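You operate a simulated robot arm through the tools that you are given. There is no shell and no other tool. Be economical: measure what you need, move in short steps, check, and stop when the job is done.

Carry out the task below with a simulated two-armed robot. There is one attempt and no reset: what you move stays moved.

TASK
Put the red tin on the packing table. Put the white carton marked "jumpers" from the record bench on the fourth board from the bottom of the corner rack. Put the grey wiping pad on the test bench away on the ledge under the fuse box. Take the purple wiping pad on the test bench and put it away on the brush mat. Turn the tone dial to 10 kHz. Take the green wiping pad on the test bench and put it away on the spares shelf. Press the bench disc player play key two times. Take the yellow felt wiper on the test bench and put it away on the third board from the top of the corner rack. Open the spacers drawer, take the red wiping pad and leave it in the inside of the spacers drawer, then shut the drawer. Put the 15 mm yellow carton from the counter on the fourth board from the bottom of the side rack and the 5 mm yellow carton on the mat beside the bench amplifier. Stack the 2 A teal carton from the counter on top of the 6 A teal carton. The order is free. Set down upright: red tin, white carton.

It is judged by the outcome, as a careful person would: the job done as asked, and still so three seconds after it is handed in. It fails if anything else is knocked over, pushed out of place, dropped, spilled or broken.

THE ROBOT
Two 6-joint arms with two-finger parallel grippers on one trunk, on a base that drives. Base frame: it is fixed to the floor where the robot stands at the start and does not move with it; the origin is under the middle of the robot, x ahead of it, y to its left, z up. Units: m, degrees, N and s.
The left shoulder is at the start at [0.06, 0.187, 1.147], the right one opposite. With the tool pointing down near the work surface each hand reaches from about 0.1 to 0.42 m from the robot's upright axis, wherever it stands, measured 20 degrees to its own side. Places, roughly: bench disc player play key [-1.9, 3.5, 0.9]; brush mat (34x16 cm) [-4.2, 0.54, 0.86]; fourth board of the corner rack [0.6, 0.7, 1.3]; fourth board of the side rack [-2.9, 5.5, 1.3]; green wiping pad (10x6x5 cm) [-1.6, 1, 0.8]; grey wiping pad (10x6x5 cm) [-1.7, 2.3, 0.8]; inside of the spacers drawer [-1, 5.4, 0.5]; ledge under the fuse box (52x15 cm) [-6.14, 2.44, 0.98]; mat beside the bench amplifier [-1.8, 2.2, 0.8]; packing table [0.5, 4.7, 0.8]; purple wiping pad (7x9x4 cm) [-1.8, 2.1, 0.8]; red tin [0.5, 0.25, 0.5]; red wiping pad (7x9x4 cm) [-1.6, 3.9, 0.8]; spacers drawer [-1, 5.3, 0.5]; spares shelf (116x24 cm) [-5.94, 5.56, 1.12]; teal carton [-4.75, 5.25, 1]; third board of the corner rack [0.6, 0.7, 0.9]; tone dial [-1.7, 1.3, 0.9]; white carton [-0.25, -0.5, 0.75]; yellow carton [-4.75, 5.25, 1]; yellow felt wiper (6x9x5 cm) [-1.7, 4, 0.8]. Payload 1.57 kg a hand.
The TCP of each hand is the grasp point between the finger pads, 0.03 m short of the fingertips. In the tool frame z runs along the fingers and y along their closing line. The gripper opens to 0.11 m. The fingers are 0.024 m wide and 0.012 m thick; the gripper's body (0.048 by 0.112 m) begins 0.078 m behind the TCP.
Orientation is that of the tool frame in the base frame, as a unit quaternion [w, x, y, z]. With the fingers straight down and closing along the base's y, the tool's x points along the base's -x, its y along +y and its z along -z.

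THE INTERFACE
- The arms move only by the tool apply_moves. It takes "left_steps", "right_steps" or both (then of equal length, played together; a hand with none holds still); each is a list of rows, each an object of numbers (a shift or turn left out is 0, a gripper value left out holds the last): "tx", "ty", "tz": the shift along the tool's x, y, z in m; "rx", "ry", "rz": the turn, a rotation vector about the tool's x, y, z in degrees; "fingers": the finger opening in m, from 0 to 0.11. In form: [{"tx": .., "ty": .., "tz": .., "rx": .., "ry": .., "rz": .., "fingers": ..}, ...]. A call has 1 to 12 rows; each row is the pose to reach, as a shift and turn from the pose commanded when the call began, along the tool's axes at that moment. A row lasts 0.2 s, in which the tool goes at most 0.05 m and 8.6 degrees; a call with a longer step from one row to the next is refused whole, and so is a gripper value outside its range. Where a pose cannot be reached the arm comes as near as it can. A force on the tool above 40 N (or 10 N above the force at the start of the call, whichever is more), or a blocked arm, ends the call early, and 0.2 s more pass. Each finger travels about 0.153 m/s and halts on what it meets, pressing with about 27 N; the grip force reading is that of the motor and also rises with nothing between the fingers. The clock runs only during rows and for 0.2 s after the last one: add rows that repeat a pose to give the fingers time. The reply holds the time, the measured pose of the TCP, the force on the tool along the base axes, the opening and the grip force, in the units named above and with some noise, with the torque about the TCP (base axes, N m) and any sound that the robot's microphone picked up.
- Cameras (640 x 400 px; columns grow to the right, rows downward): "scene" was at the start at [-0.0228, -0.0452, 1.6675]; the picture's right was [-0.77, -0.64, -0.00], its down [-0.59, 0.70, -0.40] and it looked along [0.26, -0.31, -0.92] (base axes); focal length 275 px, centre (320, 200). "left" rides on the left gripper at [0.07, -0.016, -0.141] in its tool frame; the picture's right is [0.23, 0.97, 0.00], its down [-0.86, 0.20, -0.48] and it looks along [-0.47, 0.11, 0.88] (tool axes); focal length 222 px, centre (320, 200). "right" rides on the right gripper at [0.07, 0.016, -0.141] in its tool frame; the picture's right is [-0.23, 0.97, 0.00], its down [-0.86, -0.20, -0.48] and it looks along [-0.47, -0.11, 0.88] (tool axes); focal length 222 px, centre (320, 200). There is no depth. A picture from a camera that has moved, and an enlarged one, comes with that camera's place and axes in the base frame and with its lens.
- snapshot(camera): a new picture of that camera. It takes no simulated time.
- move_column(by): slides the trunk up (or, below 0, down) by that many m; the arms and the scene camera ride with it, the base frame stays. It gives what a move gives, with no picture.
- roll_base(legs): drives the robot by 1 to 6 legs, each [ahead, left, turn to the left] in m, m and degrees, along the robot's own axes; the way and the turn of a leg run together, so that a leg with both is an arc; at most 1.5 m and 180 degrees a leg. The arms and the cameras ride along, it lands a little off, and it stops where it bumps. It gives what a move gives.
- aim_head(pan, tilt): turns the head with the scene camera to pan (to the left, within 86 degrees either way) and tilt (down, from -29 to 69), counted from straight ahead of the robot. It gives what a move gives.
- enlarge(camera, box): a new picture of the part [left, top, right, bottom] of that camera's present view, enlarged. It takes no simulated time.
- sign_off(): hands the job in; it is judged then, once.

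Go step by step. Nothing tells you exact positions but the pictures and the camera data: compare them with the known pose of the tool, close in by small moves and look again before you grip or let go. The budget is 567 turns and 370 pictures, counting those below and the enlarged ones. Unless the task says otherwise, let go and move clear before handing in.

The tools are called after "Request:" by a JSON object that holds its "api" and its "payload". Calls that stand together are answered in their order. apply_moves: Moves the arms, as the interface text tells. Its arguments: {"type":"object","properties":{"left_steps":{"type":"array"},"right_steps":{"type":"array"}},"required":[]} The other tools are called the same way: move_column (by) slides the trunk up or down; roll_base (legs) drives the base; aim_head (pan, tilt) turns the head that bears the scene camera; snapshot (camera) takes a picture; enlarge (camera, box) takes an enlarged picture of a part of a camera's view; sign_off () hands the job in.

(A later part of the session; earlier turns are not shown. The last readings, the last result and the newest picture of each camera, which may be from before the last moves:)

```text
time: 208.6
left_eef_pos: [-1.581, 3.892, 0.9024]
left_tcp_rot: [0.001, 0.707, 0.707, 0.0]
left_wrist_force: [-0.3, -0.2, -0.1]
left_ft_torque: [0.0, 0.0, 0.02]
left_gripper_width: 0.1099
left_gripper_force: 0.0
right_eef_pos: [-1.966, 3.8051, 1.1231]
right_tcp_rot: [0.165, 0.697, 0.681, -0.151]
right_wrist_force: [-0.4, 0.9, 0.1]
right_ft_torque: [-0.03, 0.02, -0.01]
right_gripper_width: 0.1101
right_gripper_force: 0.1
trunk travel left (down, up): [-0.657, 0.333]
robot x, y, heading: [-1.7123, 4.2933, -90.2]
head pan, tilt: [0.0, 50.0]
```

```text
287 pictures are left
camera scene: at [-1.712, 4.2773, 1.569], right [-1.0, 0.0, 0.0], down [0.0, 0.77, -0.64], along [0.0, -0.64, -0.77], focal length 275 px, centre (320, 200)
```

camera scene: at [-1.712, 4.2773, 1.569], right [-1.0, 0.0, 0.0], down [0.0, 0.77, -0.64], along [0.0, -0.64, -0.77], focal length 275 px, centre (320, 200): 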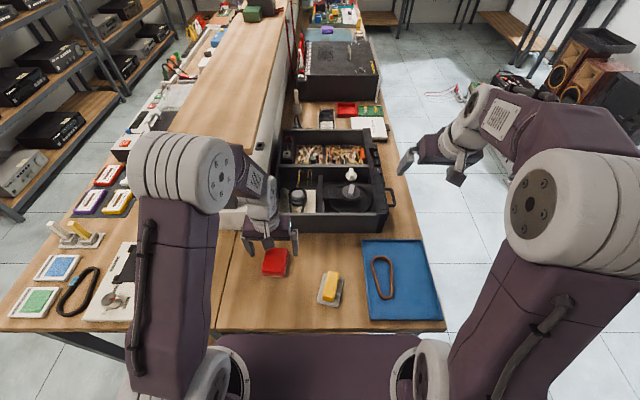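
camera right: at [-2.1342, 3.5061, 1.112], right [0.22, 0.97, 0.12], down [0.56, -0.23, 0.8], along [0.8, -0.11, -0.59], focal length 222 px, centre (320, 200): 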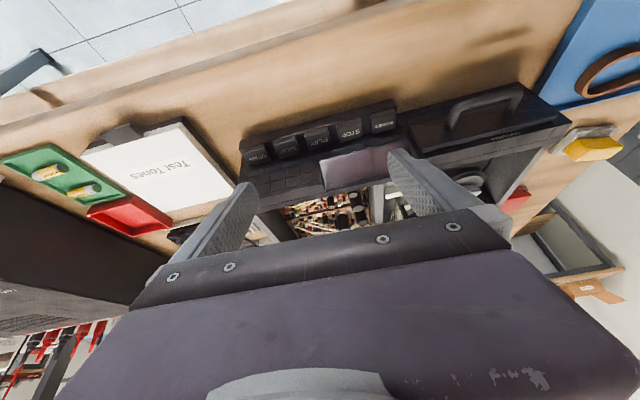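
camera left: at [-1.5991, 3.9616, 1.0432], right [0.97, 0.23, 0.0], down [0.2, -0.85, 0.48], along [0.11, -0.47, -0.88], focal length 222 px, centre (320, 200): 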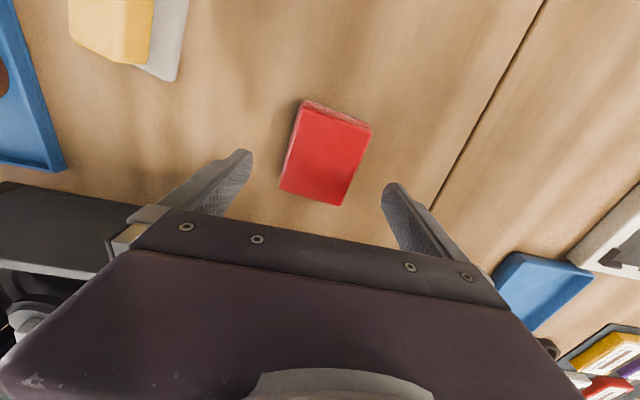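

Pad is rotated about 7°. Align, descend and grip.

Request:
{"api": "apply_moves", "payload": {"left_steps": [{"ty": 0.003, "tz": 0.03, "rz": 7}, {"ty": 0.003, "tz": 0.06, "rz": 7}, {"ty": 0.003, "tz": 0.08, "rz": 7}, {"ty": 0.003, "tz": 0.088, "rz": 7}, {"ty": 0.003, "tz": 0.088, "rz": 7, "fingers": 0.08}, {"ty": 0.003, "tz": 0.088, "rz": 7, "fingers": 0.05}, {"ty": 0.003, "tz": 0.088, "rz": 7, "fingers": 0.05}, {"ty": 0.003, "tz": 0.088, "rz": 7, "fingers": 0.05}]}}

Request:
{"api": "snapshot", "payload": {"camera": "left"}}

```text
time: 209.2
left_eef_pos: [-1.5797, 3.8935, 0.85]
left_tcp_rot: [0.0, 0.749, 0.663, 0.0]
left_wrist_force: [-1.9, 9.6, 24.1]
left_ft_torque: [0.29, 1.43, -0.31]
left_gripper_width: 0.1101
left_gripper_force: 0.0
right_eef_pos: [-1.9655, 3.8066, 1.1225]
right_tcp_rot: [0.166, 0.696, 0.682, -0.151]
right_wrist_force: [0.0, -0.5, -0.6]
right_ft_torque: [0.01, -0.01, 0.02]
right_gripper_width: 0.11
right_gripper_force: 0.0
trunk travel left (down, up): [-0.657, 0.333]
robot x, y, heading: [-1.7119, 4.2918, -90.0]
head pan, tilt: [0.0, 50.0]
stopped in row 3 (left hand): the force on the tool passed its limit (the readings are from after the stop); the commanded pose is now the measured one
```

```text
286 pictures are left
camera left: at [-1.5883, 3.9652, 0.9908], right [0.99, 0.11, 0.0], down [0.09, -0.87, 0.48], along [0.05, -0.48, -0.88], focal length 222 px, centre (320, 200)
```

left: 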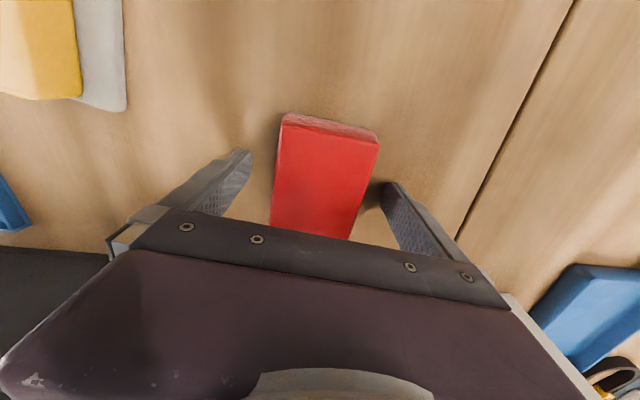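

Fingertips met the bench (top z≈0.82). Raise slightly and grip.

Request:
{"api": "apply_moves", "payload": {"left_steps": [{"tz": -0.006}, {"tx": 0.01, "tz": -0.006}, {"tx": 0.01, "tz": -0.004, "fingers": 0.08}, {"tx": 0.01, "tz": -0.004, "fingers": 0.05}, {"tx": 0.01, "tz": -0.004, "fingers": 0.05}, {"tx": 0.01, "tz": -0.004, "fingers": 0.05}]}}

Request:
{"api": "snapshot", "payload": {"camera": "left"}}

```text
time: 210.7
left_eef_pos: [-1.5788, 3.9014, 0.8529]
left_tcp_rot: [0.002, 0.749, 0.663, -0.001]
left_wrist_force: [1.6, -0.6, 5.4]
left_ft_torque: [0.12, -0.08, 0.0]
left_gripper_width: 0.067
left_gripper_force: 27.3
right_eef_pos: [-1.966, 3.8037, 1.1223]
right_tcp_rot: [0.164, 0.698, 0.681, -0.151]
right_wrist_force: [-0.1, -0.2, 0.3]
right_ft_torque: [-0.01, 0.0, 0.04]
right_gripper_width: 0.1099
right_gripper_force: 0.1
trunk travel left (down, up): [-0.657, 0.333]
robot x, y, heading: [-1.7138, 4.2913, -90.1]
head pan, tilt: [0.0, 50.0]
```

```text
285 pictures are left
camera left: at [-1.5864, 3.9724, 0.9937], right [0.99, 0.11, 0.0], down [0.09, -0.87, 0.48], along [0.05, -0.48, -0.88], focal length 222 px, centre (320, 200)
```

left: 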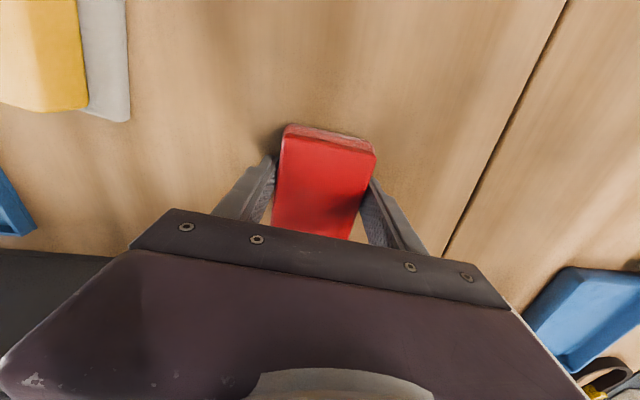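

Gripped. Lift and turn toward the drawer cabinet.

Request:
{"api": "apply_moves", "payload": {"left_steps": [{"tz": -0.03}, {"tz": -0.07}, {"tz": -0.11}, {"tz": -0.15}, {"tz": -0.2}, {"tz": -0.24}, {"tz": -0.24}]}}

Request:
{"api": "roll_base", "payload": {"legs": [[-0.3, 0.3, 0], [0, 0, 178]]}}

Request:
{"api": "aim_head", "payload": {"pan": -10, "tilt": 45}}

Request:
{"api": "snapshot", "payload": {"camera": "scene"}}

```text
time: 212.2
left_eef_pos: [-1.5785, 3.9013, 1.0917]
left_tcp_rot: [0.0, 0.75, 0.662, -0.001]
left_wrist_force: [-0.4, -0.1, -1.7]
left_ft_torque: [0.04, 0.01, -0.02]
left_gripper_width: 0.0671
left_gripper_force: 26.8
right_eef_pos: [-1.966, 3.8056, 1.1216]
right_tcp_rot: [0.164, 0.697, 0.681, -0.15]
right_wrist_force: [0.0, -0.5, 0.5]
right_ft_torque: [-0.03, -0.01, 0.0]
right_gripper_width: 0.1102
right_gripper_force: 0.1
trunk travel left (down, up): [-0.657, 0.333]
robot x, y, heading: [-1.7091, 4.2932, -90.1]
head pan, tilt: [0.0, 50.0]
```

```text
time: 222.1
left_eef_pos: [-1.532, 4.9915, 1.091]
left_tcp_rot: [0.0, -0.651, 0.759, 0.0]
left_wrist_force: [-0.4, 0.0, -1.0]
left_ft_torque: [0.01, -0.02, 0.01]
left_gripper_width: 0.0671
left_gripper_force: 26.8
right_eef_pos: [-1.1405, 5.0765, 1.1225]
right_tcp_rot: [0.154, -0.67, 0.708, 0.162]
right_wrist_force: [-0.1, 0.3, 0.3]
right_ft_torque: [-0.03, 0.01, 0.0]
right_gripper_width: 0.1102
right_gripper_force: 0.0
trunk travel left (down, up): [-0.657, 0.333]
robot x, y, heading: [-1.4111, 4.6015, 88.1]
head pan, tilt: [0.0, 50.0]
```

```text
time: 222.9
left_eef_pos: [-1.5307, 4.9915, 1.0919]
left_tcp_rot: [0.001, -0.65, 0.76, 0.001]
left_wrist_force: [-0.4, 0.2, -1.1]
left_ft_torque: [0.01, 0.0, 0.03]
left_gripper_width: 0.067
left_gripper_force: 27.3
right_eef_pos: [-1.1412, 5.0776, 1.1212]
right_tcp_rot: [0.153, -0.67, 0.708, 0.162]
right_wrist_force: [-0.1, -0.5, -0.1]
right_ft_torque: [0.0, 0.0, -0.02]
right_gripper_width: 0.1103
right_gripper_force: 0.0
trunk travel left (down, up): [-0.657, 0.333]
robot x, y, heading: [-1.4072, 4.5979, 88.3]
head pan, tilt: [-10.0, 45.0]
```

```text
284 pictures are left
camera scene: at [-1.3965, 4.6165, 1.5759], right [0.98, -0.2, 0.0], down [-0.14, -0.69, -0.71], along [0.14, 0.69, -0.71], focal length 275 px, centre (320, 200)
```

scene: 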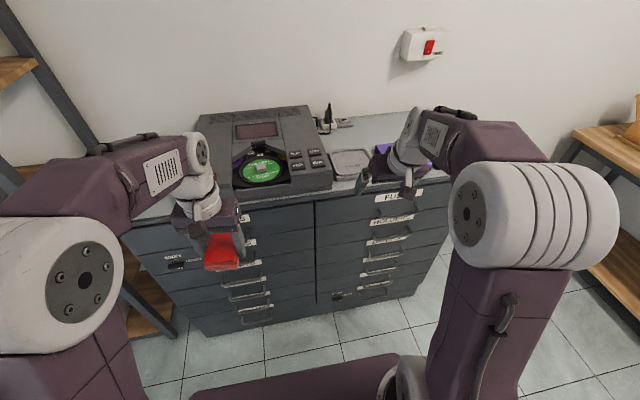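

Request:
{"api": "enlarge", "payload": {"camera": "scene", "box": [310, 180, 450, 310]}}

```text
3.08 times, centred on (380, 245) of scene
camera zoom: at [-1.3965, 4.6165, 1.5759], right [0.98, -0.2, 0.0], down [-0.14, -0.69, -0.71], along [0.14, 0.69, -0.71], focal length 845 px, centre (135, 62)
```

zoom: 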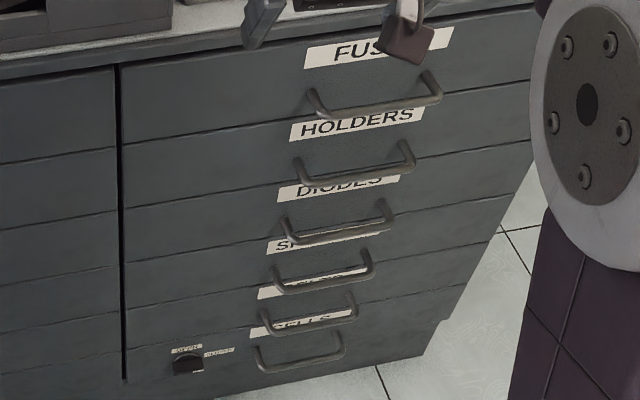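

Request:
{"api": "roll_base", "payload": {"legs": [[-0.1, 0, 2]]}}

Request:
{"api": "move_column", "payload": {"by": -0.4}}

Request:
{"api": "aim_head", "payload": {"pan": -25, "tilt": 35}}

Request:
{"api": "snapshot", "payload": {"camera": "scene"}}

Request:
{"api": "snapshot", "payload": {"camera": "right"}}

```text
time: 224.0
left_eef_pos: [-1.5476, 4.8902, 1.0918]
left_tcp_rot: [0.001, -0.664, 0.747, 0.001]
left_wrist_force: [0.0, -0.1, -0.2]
left_ft_torque: [-0.01, 0.0, 0.01]
left_gripper_width: 0.067
left_gripper_force: 26.9
right_eef_pos: [-1.1593, 4.9894, 1.121]
right_tcp_rot: [0.15, -0.683, 0.696, 0.165]
right_wrist_force: [-0.8, 0.6, 0.4]
right_ft_torque: [0.05, -0.01, 0.01]
right_gripper_width: 0.1103
right_gripper_force: 0.0
trunk travel left (down, up): [-0.657, 0.333]
robot x, y, heading: [-1.4093, 4.4998, 90.5]
head pan, tilt: [-10.0, 45.0]
```

```text
time: 227.8
left_eef_pos: [-1.5468, 4.8891, 0.6923]
left_tcp_rot: [0.001, -0.665, 0.747, 0.001]
left_wrist_force: [0.3, -0.6, -2.0]
left_ft_torque: [0.02, 0.01, -0.01]
left_gripper_width: 0.0671
left_gripper_force: 26.8
right_eef_pos: [-1.1591, 4.9887, 0.7208]
right_tcp_rot: [0.151, -0.683, 0.695, 0.165]
right_wrist_force: [0.1, -0.7, 0.5]
right_ft_torque: [0.01, 0.01, 0.0]
right_gripper_width: 0.11
right_gripper_force: 0.0
trunk travel left (down, up): [-0.257, 0.733]
robot x, y, heading: [-1.412, 4.4947, 90.0]
head pan, tilt: [-10.0, 45.0]
```

```text
time: 228.6
left_eef_pos: [-1.5456, 4.8895, 0.6921]
left_tcp_rot: [0.001, -0.664, 0.747, 0.001]
left_wrist_force: [-0.1, 0.2, -0.1]
left_ft_torque: [-0.06, -0.01, -0.02]
left_gripper_width: 0.0671
left_gripper_force: 27.1
right_eef_pos: [-1.1598, 4.9897, 0.7216]
right_tcp_rot: [0.15, -0.683, 0.696, 0.165]
right_wrist_force: [0.1, 0.2, -0.1]
right_ft_torque: [0.01, 0.01, 0.0]
right_gripper_width: 0.11
right_gripper_force: 0.1
trunk travel left (down, up): [-0.257, 0.733]
robot x, y, heading: [-1.41, 4.4978, 90.2]
head pan, tilt: [-25.0, 35.0]
```

```text
282 pictures are left
camera scene: at [-1.3753, 4.5195, 1.1907], right [0.91, -0.42, 0.0], down [-0.24, -0.52, -0.82], along [0.34, 0.74, -0.57], focal length 275 px, centre (320, 200)
```

scene: 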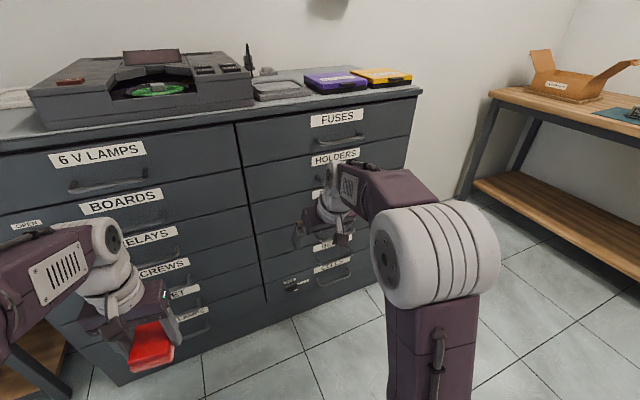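

```text
281 pictures are left
camera right: at [-1.1748, 4.8652, 0.8196], right [-0.97, 0.22, 0.12], down [0.23, 0.56, 0.8], along [0.1, 0.8, -0.59], focal length 222 px, centre (320, 200)
```

right: 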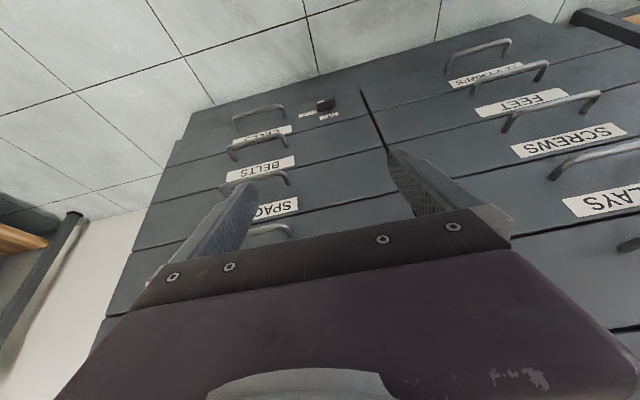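

Request:
{"api": "enlarge", "payload": {"camera": "right", "box": [200, 80, 380, 220]}}

Request:
{"api": "enlarge", "payload": {"camera": "scene", "box": [270, 230, 370, 310]}}

```text
2.86 times, centred on (290, 150) of right
camera zoom: at [-1.1748, 4.8652, 0.8196], right [-0.97, 0.22, 0.12], down [0.23, 0.56, 0.8], along [0.1, 0.8, -0.59], focal length 635 px, centre (406, 343)
```

zoom: 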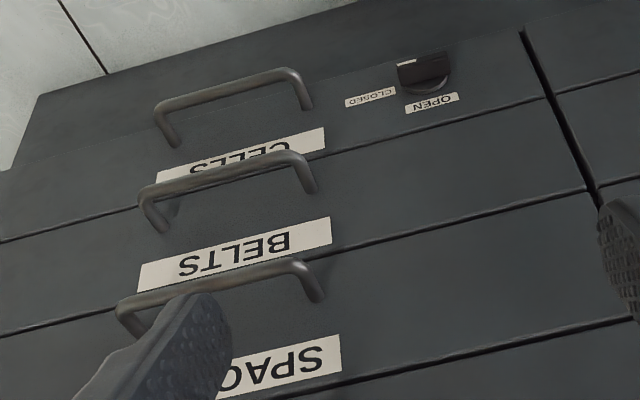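

```text
5.00 times, centred on (320, 270) of scene
camera zoom: at [-1.3753, 4.5195, 1.1907], right [0.91, -0.42, 0.0], down [-0.24, -0.52, -0.82], along [0.34, 0.74, -0.57], focal length 1373 px, centre (320, -150)
```

zoom: 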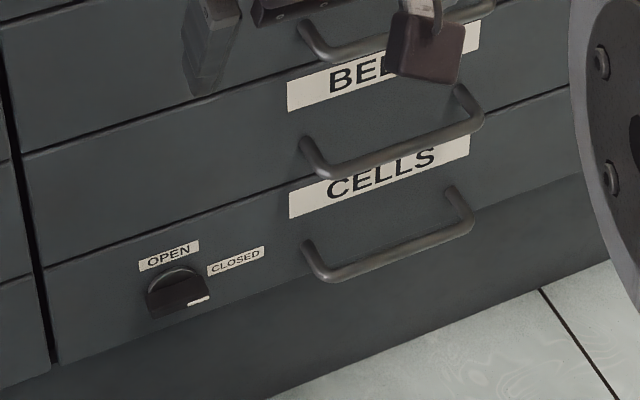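

Right bank: FUSES, HOLDERS, DIODES, SPACERS (handle ≈(-1.005,5.17,0.506)). There's also a lock knob at CLOSED; I'll first test-pull gently. Align and orient the right hand horizontally.

Request:
{"api": "roll_base", "payload": {"legs": [[-0.05, -0.15, 0]]}}

Request:
{"api": "apply_moves", "payload": {"right_steps": [{"ry": -8}, {"ry": -16}, {"ry": -24}, {"ry": -32}, {"ry": -40}, {"ry": -48}, {"ry": -56}, {"ry": -60}, {"ry": -60}]}}

Request:
{"api": "apply_moves", "payload": {"right_steps": [{"rz": 8}, {"rz": 16}, {"rz": 24}, {"rz": 32}, {"rz": 40}, {"rz": 48}, {"rz": 56}, {"rz": 64}, {"rz": 72}, {"rz": 80}, {"rz": 88}, {"rz": 90}]}}

Request:
{"api": "snapshot", "payload": {"camera": "right"}}

Request:
{"api": "snapshot", "payload": {"camera": "scene"}}

```text
time: 230.0
left_eef_pos: [-1.3955, 4.841, 0.6916]
left_tcp_rot: [0.0, -0.664, 0.748, 0.002]
left_wrist_force: [-1.3, -0.4, -0.5]
left_ft_torque: [0.0, 0.01, 0.01]
left_gripper_width: 0.0673
left_gripper_force: 27.2
right_eef_pos: [-1.009, 4.9393, 0.7216]
right_tcp_rot: [0.151, -0.682, 0.696, 0.165]
right_wrist_force: [-0.1, -0.7, -0.2]
right_ft_torque: [0.03, 0.01, 0.0]
right_gripper_width: 0.1102
right_gripper_force: 0.0
trunk travel left (down, up): [-0.257, 0.733]
robot x, y, heading: [-1.2617, 4.4536, 90.3]
head pan, tilt: [-25.0, 35.0]
```

```text
time: 232.0
left_eef_pos: [-1.396, 4.8408, 0.6923]
left_tcp_rot: [-0.001, -0.664, 0.748, 0.001]
left_wrist_force: [0.0, -0.3, -0.5]
left_ft_torque: [-0.01, 0.0, -0.03]
left_gripper_width: 0.067
left_gripper_force: 26.7
right_eef_pos: [-0.9929, 4.9579, 0.7367]
right_tcp_rot: [0.474, -0.509, 0.529, 0.486]
right_wrist_force: [0.8, 0.3, 0.2]
right_ft_torque: [-0.01, 0.01, 0.01]
right_gripper_width: 0.11
right_gripper_force: 0.0
right hand out of reach, approached as far as the arm can: row 4, 6, 7, 8, 9
trunk travel left (down, up): [-0.257, 0.733]
robot x, y, heading: [-1.263, 4.4484, 90.5]
head pan, tilt: [-25.0, 35.0]
```

```text
time: 234.6
left_eef_pos: [-1.3967, 4.8407, 0.6919]
left_tcp_rot: [0.001, -0.664, 0.748, 0.001]
left_wrist_force: [-0.5, -0.2, -0.7]
left_ft_torque: [-0.02, 0.04, -0.04]
left_gripper_width: 0.0671
left_gripper_force: 27.0
right_eef_pos: [-0.9942, 4.9578, 0.7394]
right_tcp_rot: [-0.005, 0.014, 0.733, 0.68]
right_wrist_force: [0.0, 0.6, 0.0]
right_ft_torque: [-0.01, 0.01, 0.02]
right_gripper_width: 0.1103
right_gripper_force: 0.1
trunk travel left (down, up): [-0.257, 0.733]
robot x, y, heading: [-1.2642, 4.4499, 90.7]
head pan, tilt: [-25.0, 35.0]
```

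```text
278 pictures are left
camera right: at [-1.0642, 4.8186, 0.7678], right [0.25, 0.07, 0.96], down [0.84, -0.5, -0.19], along [0.47, 0.86, -0.19], focal length 222 px, centre (320, 200)
```

right: 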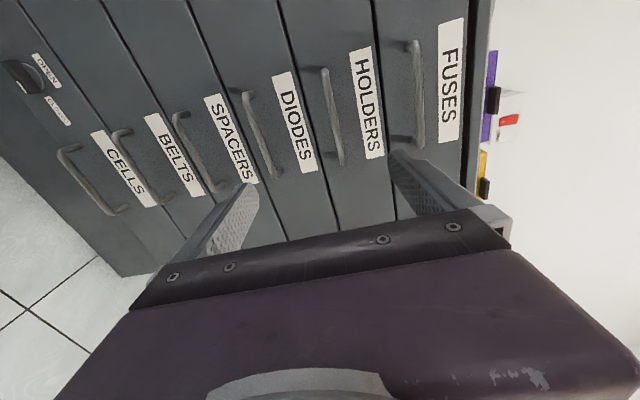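

```text
277 pictures are left
camera scene: at [-1.2253, 4.4706, 1.1907], right [0.91, -0.42, 0.0], down [-0.24, -0.52, -0.82], along [0.34, 0.74, -0.57], focal length 275 px, centre (320, 200)
```

scene: 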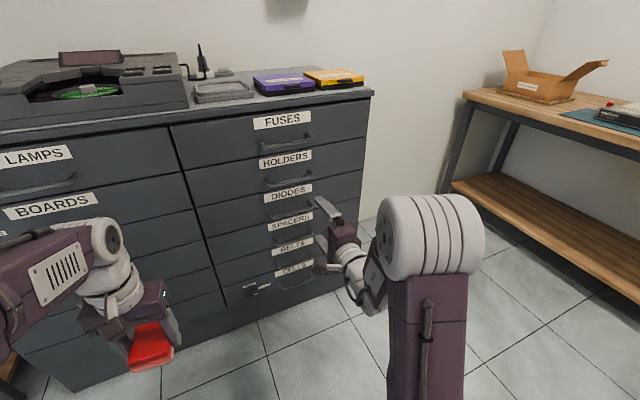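

Handle confirmed at (-1.007,5.17,0.51). Lower trunk to that height.

Request:
{"api": "move_column", "payload": {"by": -0.23}}

Request:
{"api": "apply_moves", "payload": {"right_steps": [{"tz": 0.03, "tx": 0.007, "fingers": 0.08}, {"tz": 0.06, "tx": 0.013, "fingers": 0.07}, {"tz": 0.09, "tx": 0.013, "fingers": 0.07}, {"tz": 0.09, "tx": 0.013, "fingers": 0.07}]}}

Request:
{"api": "snapshot", "payload": {"camera": "right"}}

Request:
{"api": "snapshot", "payload": {"camera": "scene"}}

```text
time: 237.0
left_eef_pos: [-1.3966, 4.8409, 0.4621]
left_tcp_rot: [0.001, -0.664, 0.747, 0.0]
left_wrist_force: [0.4, -0.1, -0.2]
left_ft_torque: [0.02, 0.06, 0.0]
left_gripper_width: 0.067
left_gripper_force: 27.1
right_eef_pos: [-0.9934, 4.9577, 0.5098]
right_tcp_rot: [-0.005, 0.013, 0.733, 0.68]
right_wrist_force: [0.1, 0.7, 0.3]
right_ft_torque: [0.01, 0.03, 0.0]
right_gripper_width: 0.11
right_gripper_force: 0.0
trunk travel left (down, up): [-0.027, 0.963]
robot x, y, heading: [-1.2609, 4.4496, 90.0]
head pan, tilt: [-25.0, 35.0]
```

```text
time: 238.0
left_eef_pos: [-1.3961, 4.841, 0.4613]
left_tcp_rot: [0.0, -0.664, 0.748, 0.001]
left_wrist_force: [-0.3, 1.0, -1.0]
left_ft_torque: [-0.02, 0.02, 0.0]
left_gripper_width: 0.0671
left_gripper_force: 26.9
right_eef_pos: [-0.9988, 5.0466, 0.5025]
right_tcp_rot: [-0.007, 0.011, 0.733, 0.68]
right_wrist_force: [-0.1, -0.3, 0.9]
right_ft_torque: [0.0, 0.02, -0.01]
right_gripper_width: 0.0701
right_gripper_force: 0.1
right hand out of reach, approached as far as the arm can: row 3, 4
trunk travel left (down, up): [-0.027, 0.963]
robot x, y, heading: [-1.2651, 4.4488, 90.5]
head pan, tilt: [-25.0, 35.0]
```

```text
276 pictures are left
camera right: at [-1.0687, 4.907, 0.532], right [0.25, 0.07, 0.96], down [0.85, -0.5, -0.18], along [0.47, 0.86, -0.19], focal length 222 px, centre (320, 200)
```

right: 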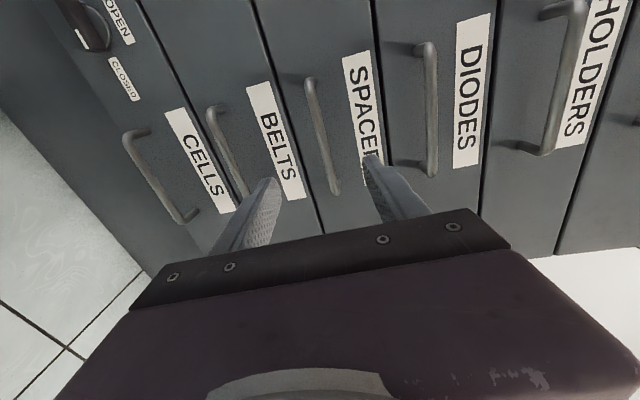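

```text
275 pictures are left
camera scene: at [-1.2253, 4.4707, 0.9607], right [0.91, -0.42, 0.0], down [-0.24, -0.52, -0.82], along [0.34, 0.74, -0.57], focal length 275 px, centre (320, 200)
```

scene: 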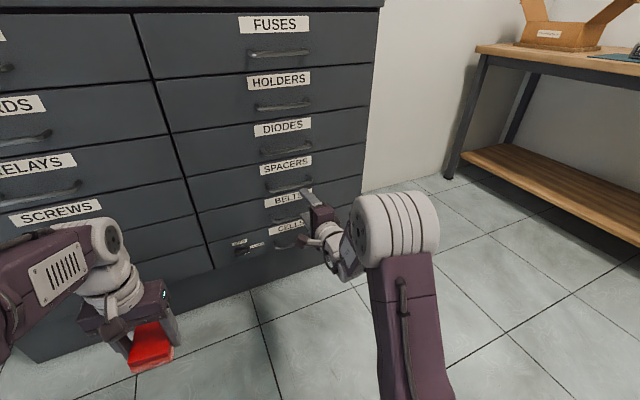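

Handle lies between the fingers' line. Drive ahead 0.115 and grip.

Request:
{"api": "roll_base", "payload": {"legs": [[0.115, 0, 0]]}}

Request:
{"api": "snapshot", "payload": {"camera": "right"}}

```text
time: 239.2
left_eef_pos: [-1.399, 4.956, 0.4623]
left_tcp_rot: [0.001, -0.665, 0.747, 0.0]
left_wrist_force: [0.4, 0.2, -0.2]
left_ft_torque: [0.0, 0.0, 0.02]
left_gripper_width: 0.067
left_gripper_force: 27.1
right_eef_pos: [-1.001, 5.1613, 0.5029]
right_tcp_rot: [-0.008, 0.01, 0.733, 0.68]
right_wrist_force: [0.0, -0.1, 0.5]
right_ft_torque: [0.0, 0.0, -0.03]
right_gripper_width: 0.0698
right_gripper_force: 0.2
trunk travel left (down, up): [-0.027, 0.963]
robot x, y, heading: [-1.2637, 4.5645, 90.5]
head pan, tilt: [-25.0, 35.0]
```

```text
274 pictures are left
camera right: at [-1.0701, 5.0219, 0.5321], right [0.25, 0.07, 0.96], down [0.85, -0.49, -0.18], along [0.46, 0.87, -0.19], focal length 222 px, centre (320, 200)
```

right: 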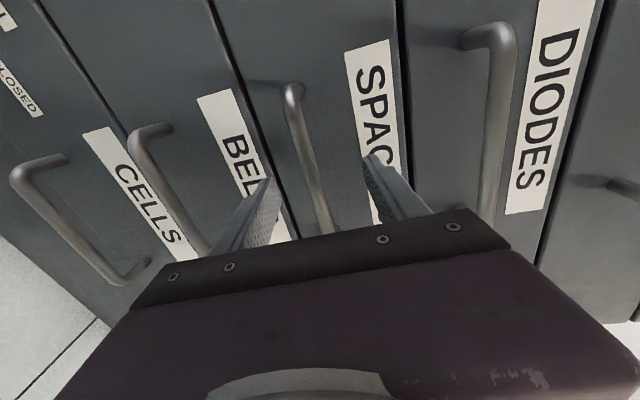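

Request:
{"api": "apply_moves", "payload": {"right_steps": [{"fingers": 0.05}, {"fingers": 0.02}, {"fingers": 0.0}, {"fingers": 0.0}]}}

Request:
{"api": "snapshot", "payload": {"camera": "right"}}

```text
time: 240.2
left_eef_pos: [-1.3988, 4.9549, 0.4605]
left_tcp_rot: [0.0, -0.665, 0.747, -0.001]
left_wrist_force: [-0.4, -0.3, -0.3]
left_ft_torque: [0.0, -0.01, -0.01]
left_gripper_width: 0.0671
left_gripper_force: 27.6
right_eef_pos: [-1.0015, 5.161, 0.4985]
right_tcp_rot: [-0.008, 0.01, 0.737, 0.676]
right_wrist_force: [-2.2, -9.8, -19.1]
right_ft_torque: [-0.33, -0.74, -0.11]
right_gripper_width: 0.0122
right_gripper_force: 29.3
trunk travel left (down, up): [-0.027, 0.963]
robot x, y, heading: [-1.2626, 4.5644, 90.5]
head pan, tilt: [-25.0, 35.0]
```

```text
273 pictures are left
camera right: at [-1.0701, 5.022, 0.5294], right [0.25, 0.08, 0.96], down [0.85, -0.5, -0.18], along [0.46, 0.86, -0.19], focal length 222 px, centre (320, 200)
```

right: 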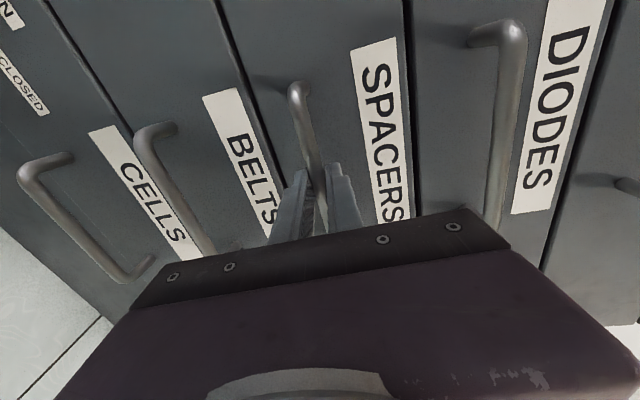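

Gripped. Relax vertically and test-pull.

Request:
{"api": "apply_moves", "payload": {"right_steps": [{"ty": -0.004}, {"ty": -0.004, "tz": -0.008}, {"ty": -0.004, "tz": -0.018}, {"ty": -0.004, "tz": -0.03}, {"ty": -0.004, "tz": -0.04}]}}

Request:
{"api": "snapshot", "payload": {"camera": "right"}}

```text
time: 241.4
left_eef_pos: [-1.3976, 4.9569, 0.4612]
left_tcp_rot: [0.0, -0.665, 0.747, -0.001]
left_wrist_force: [-0.4, 1.0, 0.3]
left_ft_torque: [0.02, 0.02, 0.05]
left_gripper_width: 0.0673
left_gripper_force: 27.3
right_eef_pos: [-1.0016, 5.1215, 0.5]
right_tcp_rot: [-0.009, 0.009, 0.736, 0.677]
right_wrist_force: [-5.6, 0.2, -18.6]
right_ft_torque: [-0.28, -0.73, -0.32]
right_gripper_width: 0.0121
right_gripper_force: 29.0
trunk travel left (down, up): [-0.027, 0.963]
robot x, y, heading: [-1.2616, 4.5682, 90.5]
head pan, tilt: [-25.0, 35.0]
```

```text
272 pictures are left
camera right: at [-1.0701, 4.9824, 0.529], right [0.25, 0.08, 0.96], down [0.85, -0.5, -0.18], along [0.46, 0.86, -0.19], focal length 222 px, centre (320, 200)
```

right: 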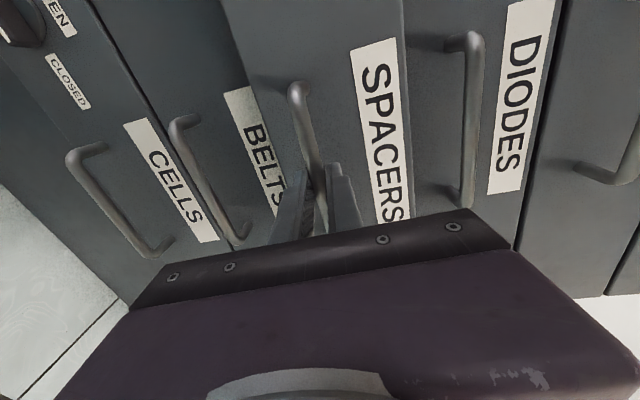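

It slides freely. Pull further with the base.

Request:
{"api": "apply_moves", "payload": {"right_steps": [{"ty": -0.005}, {"ty": -0.005}]}}

Request:
{"api": "roll_base", "payload": {"legs": [[-0.18, 0, 0]]}}

Request:
{"api": "snapshot", "payload": {"camera": "right"}}

Request:
{"api": "aim_head", "payload": {"pan": -20, "tilt": 45}}

Request:
{"api": "snapshot", "payload": {"camera": "scene"}}

```text
time: 242.0
left_eef_pos: [-1.3988, 4.956, 0.4614]
left_tcp_rot: [0.001, -0.664, 0.747, 0.001]
left_wrist_force: [0.0, 0.7, -0.8]
left_ft_torque: [0.01, 0.01, -0.01]
left_gripper_width: 0.0672
left_gripper_force: 26.5
right_eef_pos: [-1.0009, 5.1215, 0.4987]
right_tcp_rot: [-0.008, 0.008, 0.732, 0.681]
right_wrist_force: [-5.3, -0.1, -2.4]
right_ft_torque: [-0.01, -0.71, 0.71]
right_gripper_width: 0.0119
right_gripper_force: 28.9
trunk travel left (down, up): [-0.027, 0.963]
robot x, y, heading: [-1.2626, 4.5637, 90.2]
head pan, tilt: [-25.0, 35.0]
```

```text
time: 243.5
left_eef_pos: [-1.3974, 4.7772, 0.4625]
left_tcp_rot: [0.0, -0.665, 0.747, 0.0]
left_wrist_force: [0.2, -0.3, -1.0]
left_ft_torque: [0.02, 0.0, -0.01]
left_gripper_width: 0.067
left_gripper_force: 26.8
right_eef_pos: [-1.0014, 4.9431, 0.4979]
right_tcp_rot: [-0.008, 0.007, 0.732, 0.681]
right_wrist_force: [-10.0, 0.6, 8.6]
right_ft_torque: [0.13, -0.7, 0.42]
right_gripper_width: 0.0123
right_gripper_force: 28.9
trunk travel left (down, up): [-0.027, 0.963]
robot x, y, heading: [-1.2602, 4.386, 90.2]
head pan, tilt: [-25.0, 35.0]
```

```text
271 pictures are left
camera right: at [-1.07, 4.8033, 0.5273], right [0.25, 0.07, 0.97], down [0.85, -0.49, -0.18], along [0.46, 0.87, -0.18], focal length 222 px, centre (320, 200)
```

right: 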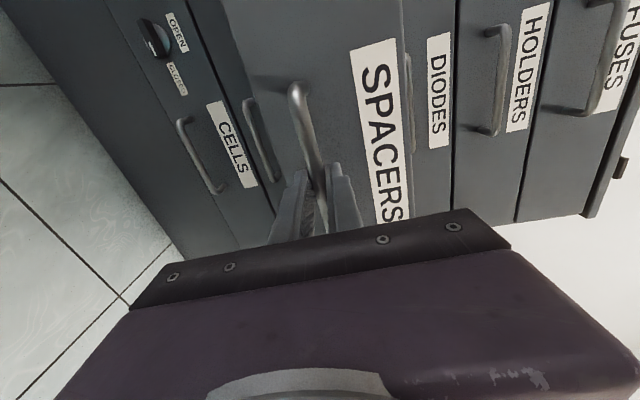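

```text
time: 244.3
left_eef_pos: [-1.3977, 4.7763, 0.4612]
left_tcp_rot: [0.001, -0.665, 0.747, -0.001]
left_wrist_force: [0.2, 0.1, -0.8]
left_ft_torque: [-0.04, 0.0, 0.01]
left_gripper_width: 0.0671
left_gripper_force: 27.1
right_eef_pos: [-1.0022, 4.9438, 0.4989]
right_tcp_rot: [-0.008, 0.008, 0.733, 0.681]
right_wrist_force: [-2.2, 0.6, 5.9]
right_ft_torque: [0.1, -0.72, 0.4]
right_gripper_width: 0.0118
right_gripper_force: 29.5
trunk travel left (down, up): [-0.027, 0.963]
robot x, y, heading: [-1.2629, 4.3865, 90.6]
head pan, tilt: [-20.0, 45.0]
```

```text
270 pictures are left
camera scene: at [-1.2346, 4.4039, 0.946], right [0.94, -0.33, 0.0], down [-0.24, -0.67, -0.71], along [0.24, 0.67, -0.71], focal length 275 px, centre (320, 200)
```

scene: 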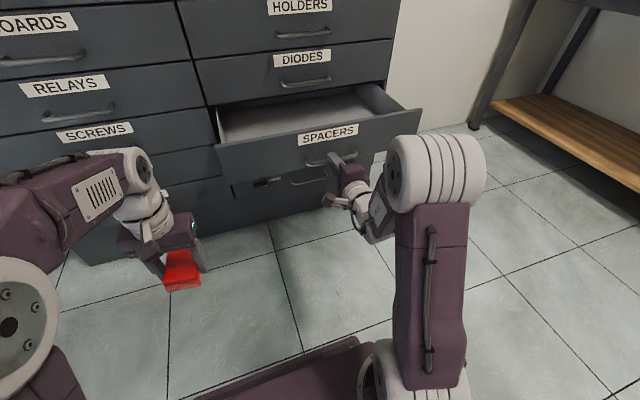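

Drawer is open and empty. Release, back up, raise trunk, fold the right arm.

Request:
{"api": "apply_moves", "payload": {"right_steps": [{"fingers": 0.04}, {"fingers": 0.08}, {"fingers": 0.08}]}}

Request:
{"api": "roll_base", "payload": {"legs": [[-0.15, 0, 0]]}}

Request:
{"api": "move_column", "payload": {"by": 0.4}}

Request:
{"api": "apply_moves", "payload": {"right_steps": [{"rz": -8}, {"rz": -16}, {"rz": -24}, {"rz": -32}, {"rz": -40}, {"rz": -48}, {"rz": -56}, {"rz": -64}, {"rz": -72}, {"rz": -80}, {"rz": -88}, {"rz": -90}]}}

Request:
{"api": "apply_moves", "payload": {"right_steps": [{"ry": 8}, {"ry": 16}, {"ry": 24}, {"ry": 32}, {"ry": 40}, {"ry": 48}, {"ry": 56}, {"ry": 64}, {"ry": 72}, {"ry": 80}, {"ry": 80}]}}

Request:
{"api": "snapshot", "payload": {"camera": "scene"}}

```text
time: 245.1
left_eef_pos: [-1.398, 4.7776, 0.4611]
left_tcp_rot: [0.0, -0.666, 0.746, 0.001]
left_wrist_force: [0.6, 0.5, -0.5]
left_ft_torque: [0.01, 0.01, 0.04]
left_gripper_width: 0.0673
left_gripper_force: 27.3
right_eef_pos: [-1.0005, 4.9435, 0.4985]
right_tcp_rot: [-0.01, 0.008, 0.734, 0.679]
right_wrist_force: [0.4, 0.2, -0.8]
right_ft_torque: [0.01, 0.03, -0.01]
right_gripper_width: 0.0801
right_gripper_force: 0.1
trunk travel left (down, up): [-0.027, 0.963]
robot x, y, heading: [-1.2588, 4.3876, 90.5]
head pan, tilt: [-20.0, 45.0]
```

```text
time: 246.4
left_eef_pos: [-1.3899, 4.6697, 0.4625]
left_tcp_rot: [0.002, -0.662, 0.749, 0.001]
left_wrist_force: [-0.3, 0.1, -1.8]
left_ft_torque: [-0.03, 0.01, 0.0]
left_gripper_width: 0.067
left_gripper_force: 27.7
right_eef_pos: [-0.9916, 4.832, 0.4973]
right_tcp_rot: [-0.006, 0.012, 0.732, 0.681]
right_wrist_force: [0.3, -0.4, 0.2]
right_ft_torque: [0.01, -0.03, 0.01]
right_gripper_width: 0.0799
right_gripper_force: 0.1
trunk travel left (down, up): [-0.027, 0.963]
robot x, y, heading: [-1.2581, 4.2802, 89.8]
head pan, tilt: [-20.0, 45.0]
stopped in leg 1: the robot was blocked; the commanded pose is now the measured one
```

```text
time: 250.2
left_eef_pos: [-1.3901, 4.6704, 0.8617]
left_tcp_rot: [0.0, -0.662, 0.75, 0.001]
left_wrist_force: [0.1, 0.5, -0.1]
left_ft_torque: [0.04, 0.02, -0.01]
left_gripper_width: 0.0674
left_gripper_force: 26.8
right_eef_pos: [-0.9924, 4.8327, 0.8971]
right_tcp_rot: [-0.005, 0.012, 0.732, 0.681]
right_wrist_force: [-0.7, -0.1, -0.6]
right_ft_torque: [0.0, 0.01, 0.03]
right_gripper_width: 0.0802
right_gripper_force: 0.2
trunk travel left (down, up): [-0.427, 0.563]
robot x, y, heading: [-1.2602, 4.28, 90.2]
head pan, tilt: [-20.0, 45.0]
```

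```text
time: 252.8
left_eef_pos: [-1.3909, 4.6691, 0.8616]
left_tcp_rot: [0.0, -0.662, 0.749, 0.001]
left_wrist_force: [1.1, 0.0, -0.4]
left_ft_torque: [0.01, 0.01, 0.01]
left_gripper_width: 0.0671
left_gripper_force: 27.2
right_eef_pos: [-0.9913, 4.833, 0.9002]
right_tcp_rot: [0.475, -0.51, 0.526, 0.487]
right_wrist_force: [0.8, -0.5, -0.4]
right_ft_torque: [0.0, 0.0, 0.02]
right_gripper_width: 0.0802
right_gripper_force: 0.1
trunk travel left (down, up): [-0.427, 0.563]
robot x, y, heading: [-1.2594, 4.2771, 90.1]
head pan, tilt: [-20.0, 45.0]
```

```text
time: 255.2
left_eef_pos: [-1.39, 4.6689, 0.8618]
left_tcp_rot: [0.002, -0.662, 0.749, 0.002]
left_wrist_force: [-0.8, -0.3, -0.3]
left_ft_torque: [0.02, 0.01, 0.02]
left_gripper_width: 0.067
left_gripper_force: 26.7
right_eef_pos: [-0.9928, 4.8306, 0.8985]
right_tcp_rot: [0.027, -0.702, 0.71, 0.044]
right_wrist_force: [-0.1, -0.4, 0.7]
right_ft_torque: [0.04, 0.02, 0.03]
right_gripper_width: 0.0799
right_gripper_force: 0.0
right hand out of reach, approached as far as the arm can: row 5
trunk travel left (down, up): [-0.427, 0.563]
robot x, y, heading: [-1.2574, 4.2777, 89.8]
head pan, tilt: [-20.0, 45.0]
```

```text
269 pictures are left
camera scene: at [-1.2312, 4.2944, 1.3459], right [0.94, -0.34, 0.0], down [-0.24, -0.66, -0.71], along [0.24, 0.66, -0.71], focal length 275 px, centre (320, 200)
```

scene: 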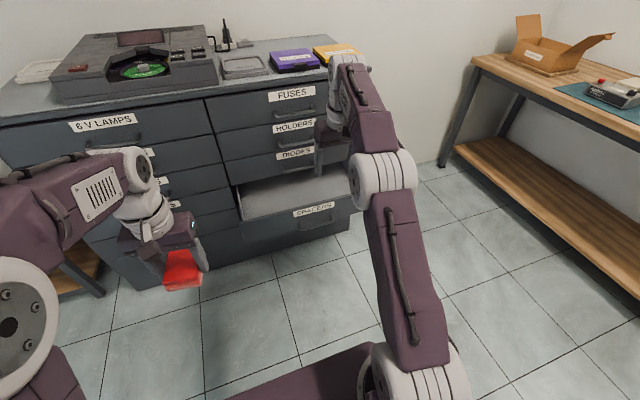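

The base touched the bench behind; moving ahead now. Pull the right hand back and up, then drive forward and aim the left hand over the drawer.

Request:
{"api": "apply_moves", "payload": {"right_steps": [{"tx": 0.04, "tz": -0.02}, {"tx": 0.08, "tz": -0.04}, {"tx": 0.12, "tz": -0.06}, {"tx": 0.16, "tz": -0.08}, {"tx": 0.2, "tz": -0.1}, {"tx": 0.22, "tz": -0.12}, {"tx": 0.22, "tz": -0.12}]}}

Request:
{"api": "roll_base", "payload": {"legs": [[0.36, 0, 0]]}}

Request:
{"api": "snapshot", "payload": {"camera": "scene"}}

Request:
{"api": "snapshot", "payload": {"camera": "left"}}

```text
time: 256.8
left_eef_pos: [-1.3905, 4.6703, 0.8624]
left_tcp_rot: [0.001, -0.662, 0.75, 0.0]
left_wrist_force: [0.7, -0.3, -0.6]
left_ft_torque: [0.01, 0.01, 0.03]
left_gripper_width: 0.067
left_gripper_force: 27.4
right_eef_pos: [-0.9905, 4.6004, 0.9962]
right_tcp_rot: [0.028, -0.702, 0.71, 0.044]
right_wrist_force: [1.4, 0.4, 0.1]
right_ft_torque: [-0.02, 0.0, 0.01]
right_gripper_width: 0.0801
right_gripper_force: 0.1
trunk travel left (down, up): [-0.427, 0.563]
robot x, y, heading: [-1.2569, 4.2779, 90.0]
head pan, tilt: [-20.0, 45.0]
```

```text
time: 259.1
left_eef_pos: [-1.3885, 5.0303, 0.8621]
left_tcp_rot: [0.0, -0.661, 0.751, 0.0]
left_wrist_force: [-0.7, -0.7, -0.6]
left_ft_torque: [0.01, -0.01, 0.0]
left_gripper_width: 0.0672
left_gripper_force: 27.5
right_eef_pos: [-0.9867, 4.9601, 0.9972]
right_tcp_rot: [0.027, -0.701, 0.711, 0.044]
right_wrist_force: [0.8, 1.0, 0.4]
right_ft_torque: [-0.03, 0.0, -0.01]
right_gripper_width: 0.0799
right_gripper_force: 0.0
trunk travel left (down, up): [-0.427, 0.563]
robot x, y, heading: [-1.2524, 4.639, 89.9]
head pan, tilt: [-20.0, 45.0]
```

```text
268 pictures are left
camera scene: at [-1.23, 4.6555, 1.3459], right [0.94, -0.35, 0.0], down [-0.24, -0.66, -0.71], along [0.24, 0.66, -0.71], focal length 275 px, centre (320, 200)
```

scene: 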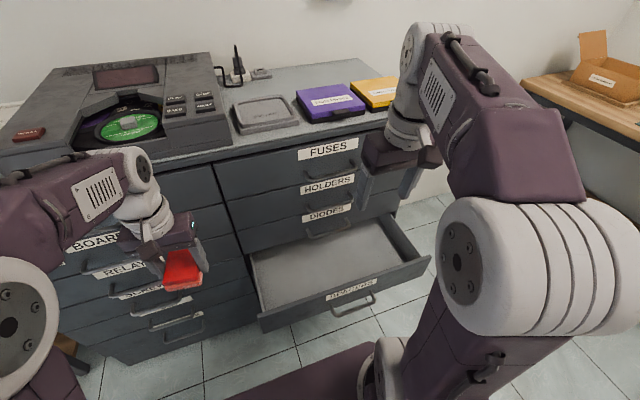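

```text
267 pictures are left
camera left: at [-1.3817, 4.9586, 1.0031], right [-0.99, -0.1, 0.0], down [-0.09, 0.87, 0.48], along [-0.05, 0.48, -0.88], focal length 222 px, centre (320, 200)
```

left: 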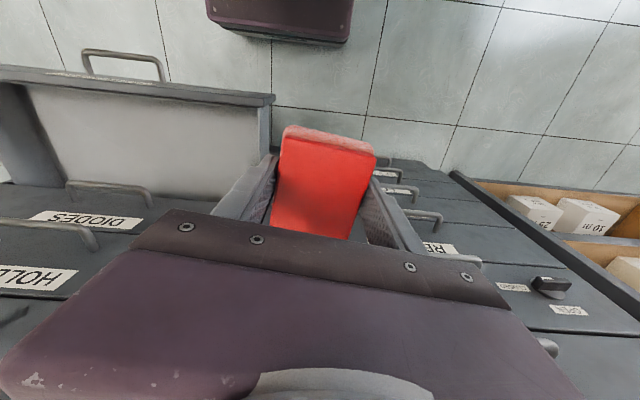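

Move the left hand over the open drawer.

Request:
{"api": "apply_moves", "payload": {"left_steps": [{"tx": -0.015, "ty": -0.042}, {"tx": -0.03, "ty": -0.084}, {"tx": -0.045, "ty": -0.126}, {"tx": -0.06, "ty": -0.168}, {"tx": -0.075, "ty": -0.21}, {"tx": -0.09, "ty": -0.25}, {"tx": -0.09, "ty": -0.25, "tz": 0.04}, {"tx": -0.09, "ty": -0.25, "tz": 0.09}, {"tx": -0.09, "ty": -0.25, "tz": 0.14}, {"tx": -0.09, "ty": -0.25, "tz": 0.18}, {"tx": -0.09, "ty": -0.25, "tz": 0.2}]}}

Request:
{"api": "snapshot", "payload": {"camera": "left"}}

Request:
{"api": "snapshot", "payload": {"camera": "scene"}}

```text
time: 261.5
left_eef_pos: [-1.1286, 5.0872, 0.6623]
left_tcp_rot: [0.001, -0.661, 0.75, 0.001]
left_wrist_force: [-0.7, 0.0, -0.5]
left_ft_torque: [0.04, -0.01, 0.03]
left_gripper_width: 0.0672
left_gripper_force: 27.0
right_eef_pos: [-0.9886, 4.9595, 0.9975]
right_tcp_rot: [0.028, -0.701, 0.712, 0.045]
right_wrist_force: [-0.2, 0.8, -0.7]
right_ft_torque: [0.02, 0.0, -0.01]
right_gripper_width: 0.08
right_gripper_force: 0.1
trunk travel left (down, up): [-0.427, 0.563]
robot x, y, heading: [-1.255, 4.6367, 89.6]
head pan, tilt: [-20.0, 45.0]
```

```text
266 pictures are left
camera left: at [-1.1221, 5.015, 0.8031], right [-0.99, -0.1, 0.0], down [-0.09, 0.87, 0.48], along [-0.05, 0.48, -0.88], focal length 222 px, centre (320, 200)
```

left: 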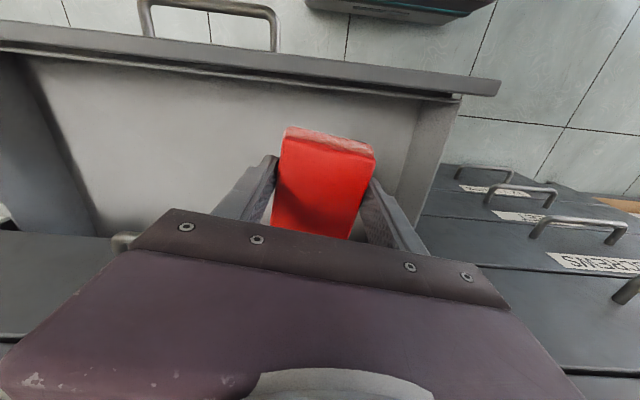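

```text
265 pictures are left
camera scene: at [-1.2299, 4.6548, 1.3459], right [0.94, -0.35, 0.0], down [-0.24, -0.66, -0.71], along [0.24, 0.66, -0.71], focal length 275 px, centre (320, 200)
```

scene: 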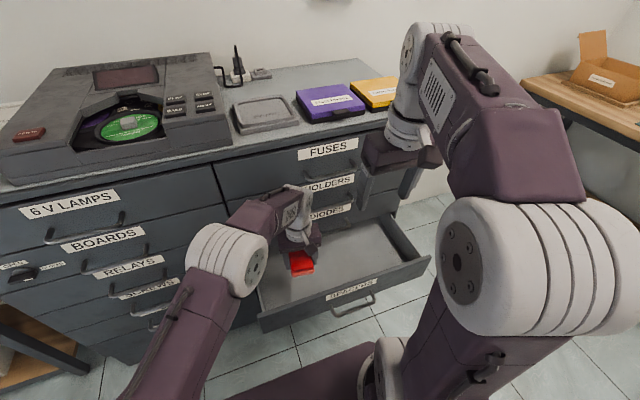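

Request:
{"api": "apply_moves", "payload": {"left_steps": [{"tx": 0.01, "tz": 0.03}, {"tx": 0.01, "tz": 0.06}, {"tx": 0.01, "tz": 0.09}, {"tx": 0.01, "tz": 0.105}, {"tx": 0.01, "tz": 0.115}, {"tx": 0.01, "tz": 0.125}, {"tx": 0.01, "tz": 0.135}, {"tx": 0.01, "tz": 0.145}, {"tx": 0.01, "tz": 0.155}, {"tx": 0.01, "tz": 0.165}]}}

Request:
{"api": "snapshot", "payload": {"camera": "left"}}

```text
time: 263.7
left_eef_pos: [-1.1302, 5.0799, 0.4984]
left_tcp_rot: [0.001, -0.661, 0.751, 0.001]
left_wrist_force: [0.3, 0.2, -0.8]
left_ft_torque: [0.05, -0.01, -0.01]
left_gripper_width: 0.067
left_gripper_force: 27.2
right_eef_pos: [-0.9882, 4.9609, 0.9967]
right_tcp_rot: [0.027, -0.701, 0.711, 0.044]
right_wrist_force: [0.1, -0.5, -0.3]
right_ft_torque: [0.01, -0.01, 0.02]
right_gripper_width: 0.0801
right_gripper_force: 0.1
trunk travel left (down, up): [-0.427, 0.563]
robot x, y, heading: [-1.2526, 4.6378, 89.9]
head pan, tilt: [-20.0, 45.0]
```

```text
264 pictures are left
camera left: at [-1.1233, 5.007, 0.6386], right [-0.99, -0.1, 0.0], down [-0.09, 0.87, 0.48], along [-0.05, 0.48, -0.88], focal length 222 px, centre (320, 200)
```

left: 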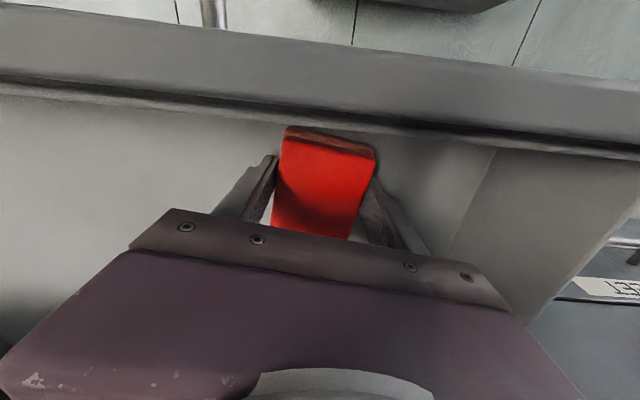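

Continue down a bit to contact, then release.

Request:
{"api": "apply_moves", "payload": {"left_steps": [{"tz": 0.006}, {"tz": 0.012}, {"tz": 0.018}, {"tz": 0.024}, {"tz": 0.03}, {"tz": 0.036}, {"tz": 0.042}, {"tz": 0.048}]}}

```text
time: 264.3
left_eef_pos: [-1.1297, 5.0823, 0.4942]
left_tcp_rot: [0.005, -0.661, 0.751, 0.003]
left_wrist_force: [-6.2, -0.2, 22.0]
left_ft_torque: [-0.23, 0.98, -0.16]
left_gripper_width: 0.0673
left_gripper_force: 26.7
right_eef_pos: [-0.9883, 4.9603, 0.9977]
right_tcp_rot: [0.028, -0.701, 0.711, 0.045]
right_wrist_force: [0.2, 0.0, 0.0]
right_ft_torque: [-0.02, 0.01, 0.01]
right_gripper_width: 0.0802
right_gripper_force: 0.1
trunk travel left (down, up): [-0.427, 0.563]
robot x, y, heading: [-1.2602, 4.6398, 89.8]
head pan, tilt: [-20.0, 45.0]
stopped in row 2 (left hand): the force on the tool passed its limit (the readings are from after the stop); the commanded pose is now the measured one
```

Request:
{"api": "apply_moves", "payload": {"left_steps": [{"tz": -0.003}, {"tz": -0.003, "fingers": 0.085}, {"tz": -0.003, "fingers": 0.11}, {"tz": -0.003, "fingers": 0.11}, {"tz": -0.04, "fingers": 0.11}, {"tz": -0.08}, {"tz": -0.12}, {"tz": -0.16}, {"tz": -0.2}, {"tz": -0.24}, {"tz": -0.28}, {"tz": -0.28}]}}

Request:
{"api": "snapshot", "payload": {"camera": "left"}}

```text
time: 266.9
left_eef_pos: [-1.1312, 5.0809, 0.7716]
left_tcp_rot: [0.003, -0.66, 0.751, 0.002]
left_wrist_force: [0.0, 1.2, 0.1]
left_ft_torque: [-0.01, 0.0, -0.04]
left_gripper_width: 0.11
left_gripper_force: 0.0
right_eef_pos: [-0.9884, 4.9601, 0.9972]
right_tcp_rot: [0.028, -0.701, 0.711, 0.045]
right_wrist_force: [0.0, -0.5, -0.6]
right_ft_torque: [0.01, 0.0, 0.0]
right_gripper_width: 0.0801
right_gripper_force: 0.0
trunk travel left (down, up): [-0.427, 0.563]
robot x, y, heading: [-1.2586, 4.6371, 89.5]
head pan, tilt: [-20.0, 45.0]
```

```text
263 pictures are left
camera left: at [-1.1245, 5.0084, 0.913], right [-0.99, -0.1, 0.0], down [-0.09, 0.87, 0.48], along [-0.05, 0.48, -0.87], focal length 222 px, centre (320, 200)
```

left: 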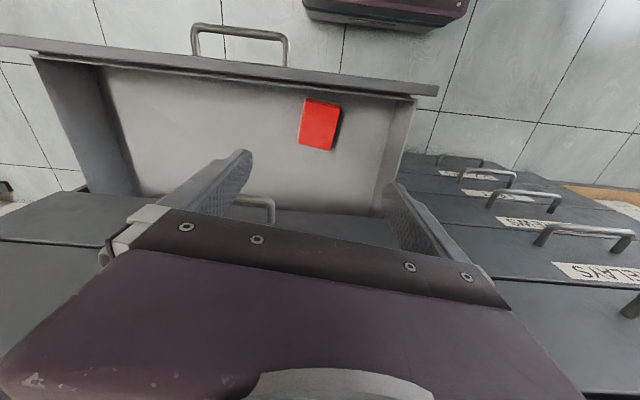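

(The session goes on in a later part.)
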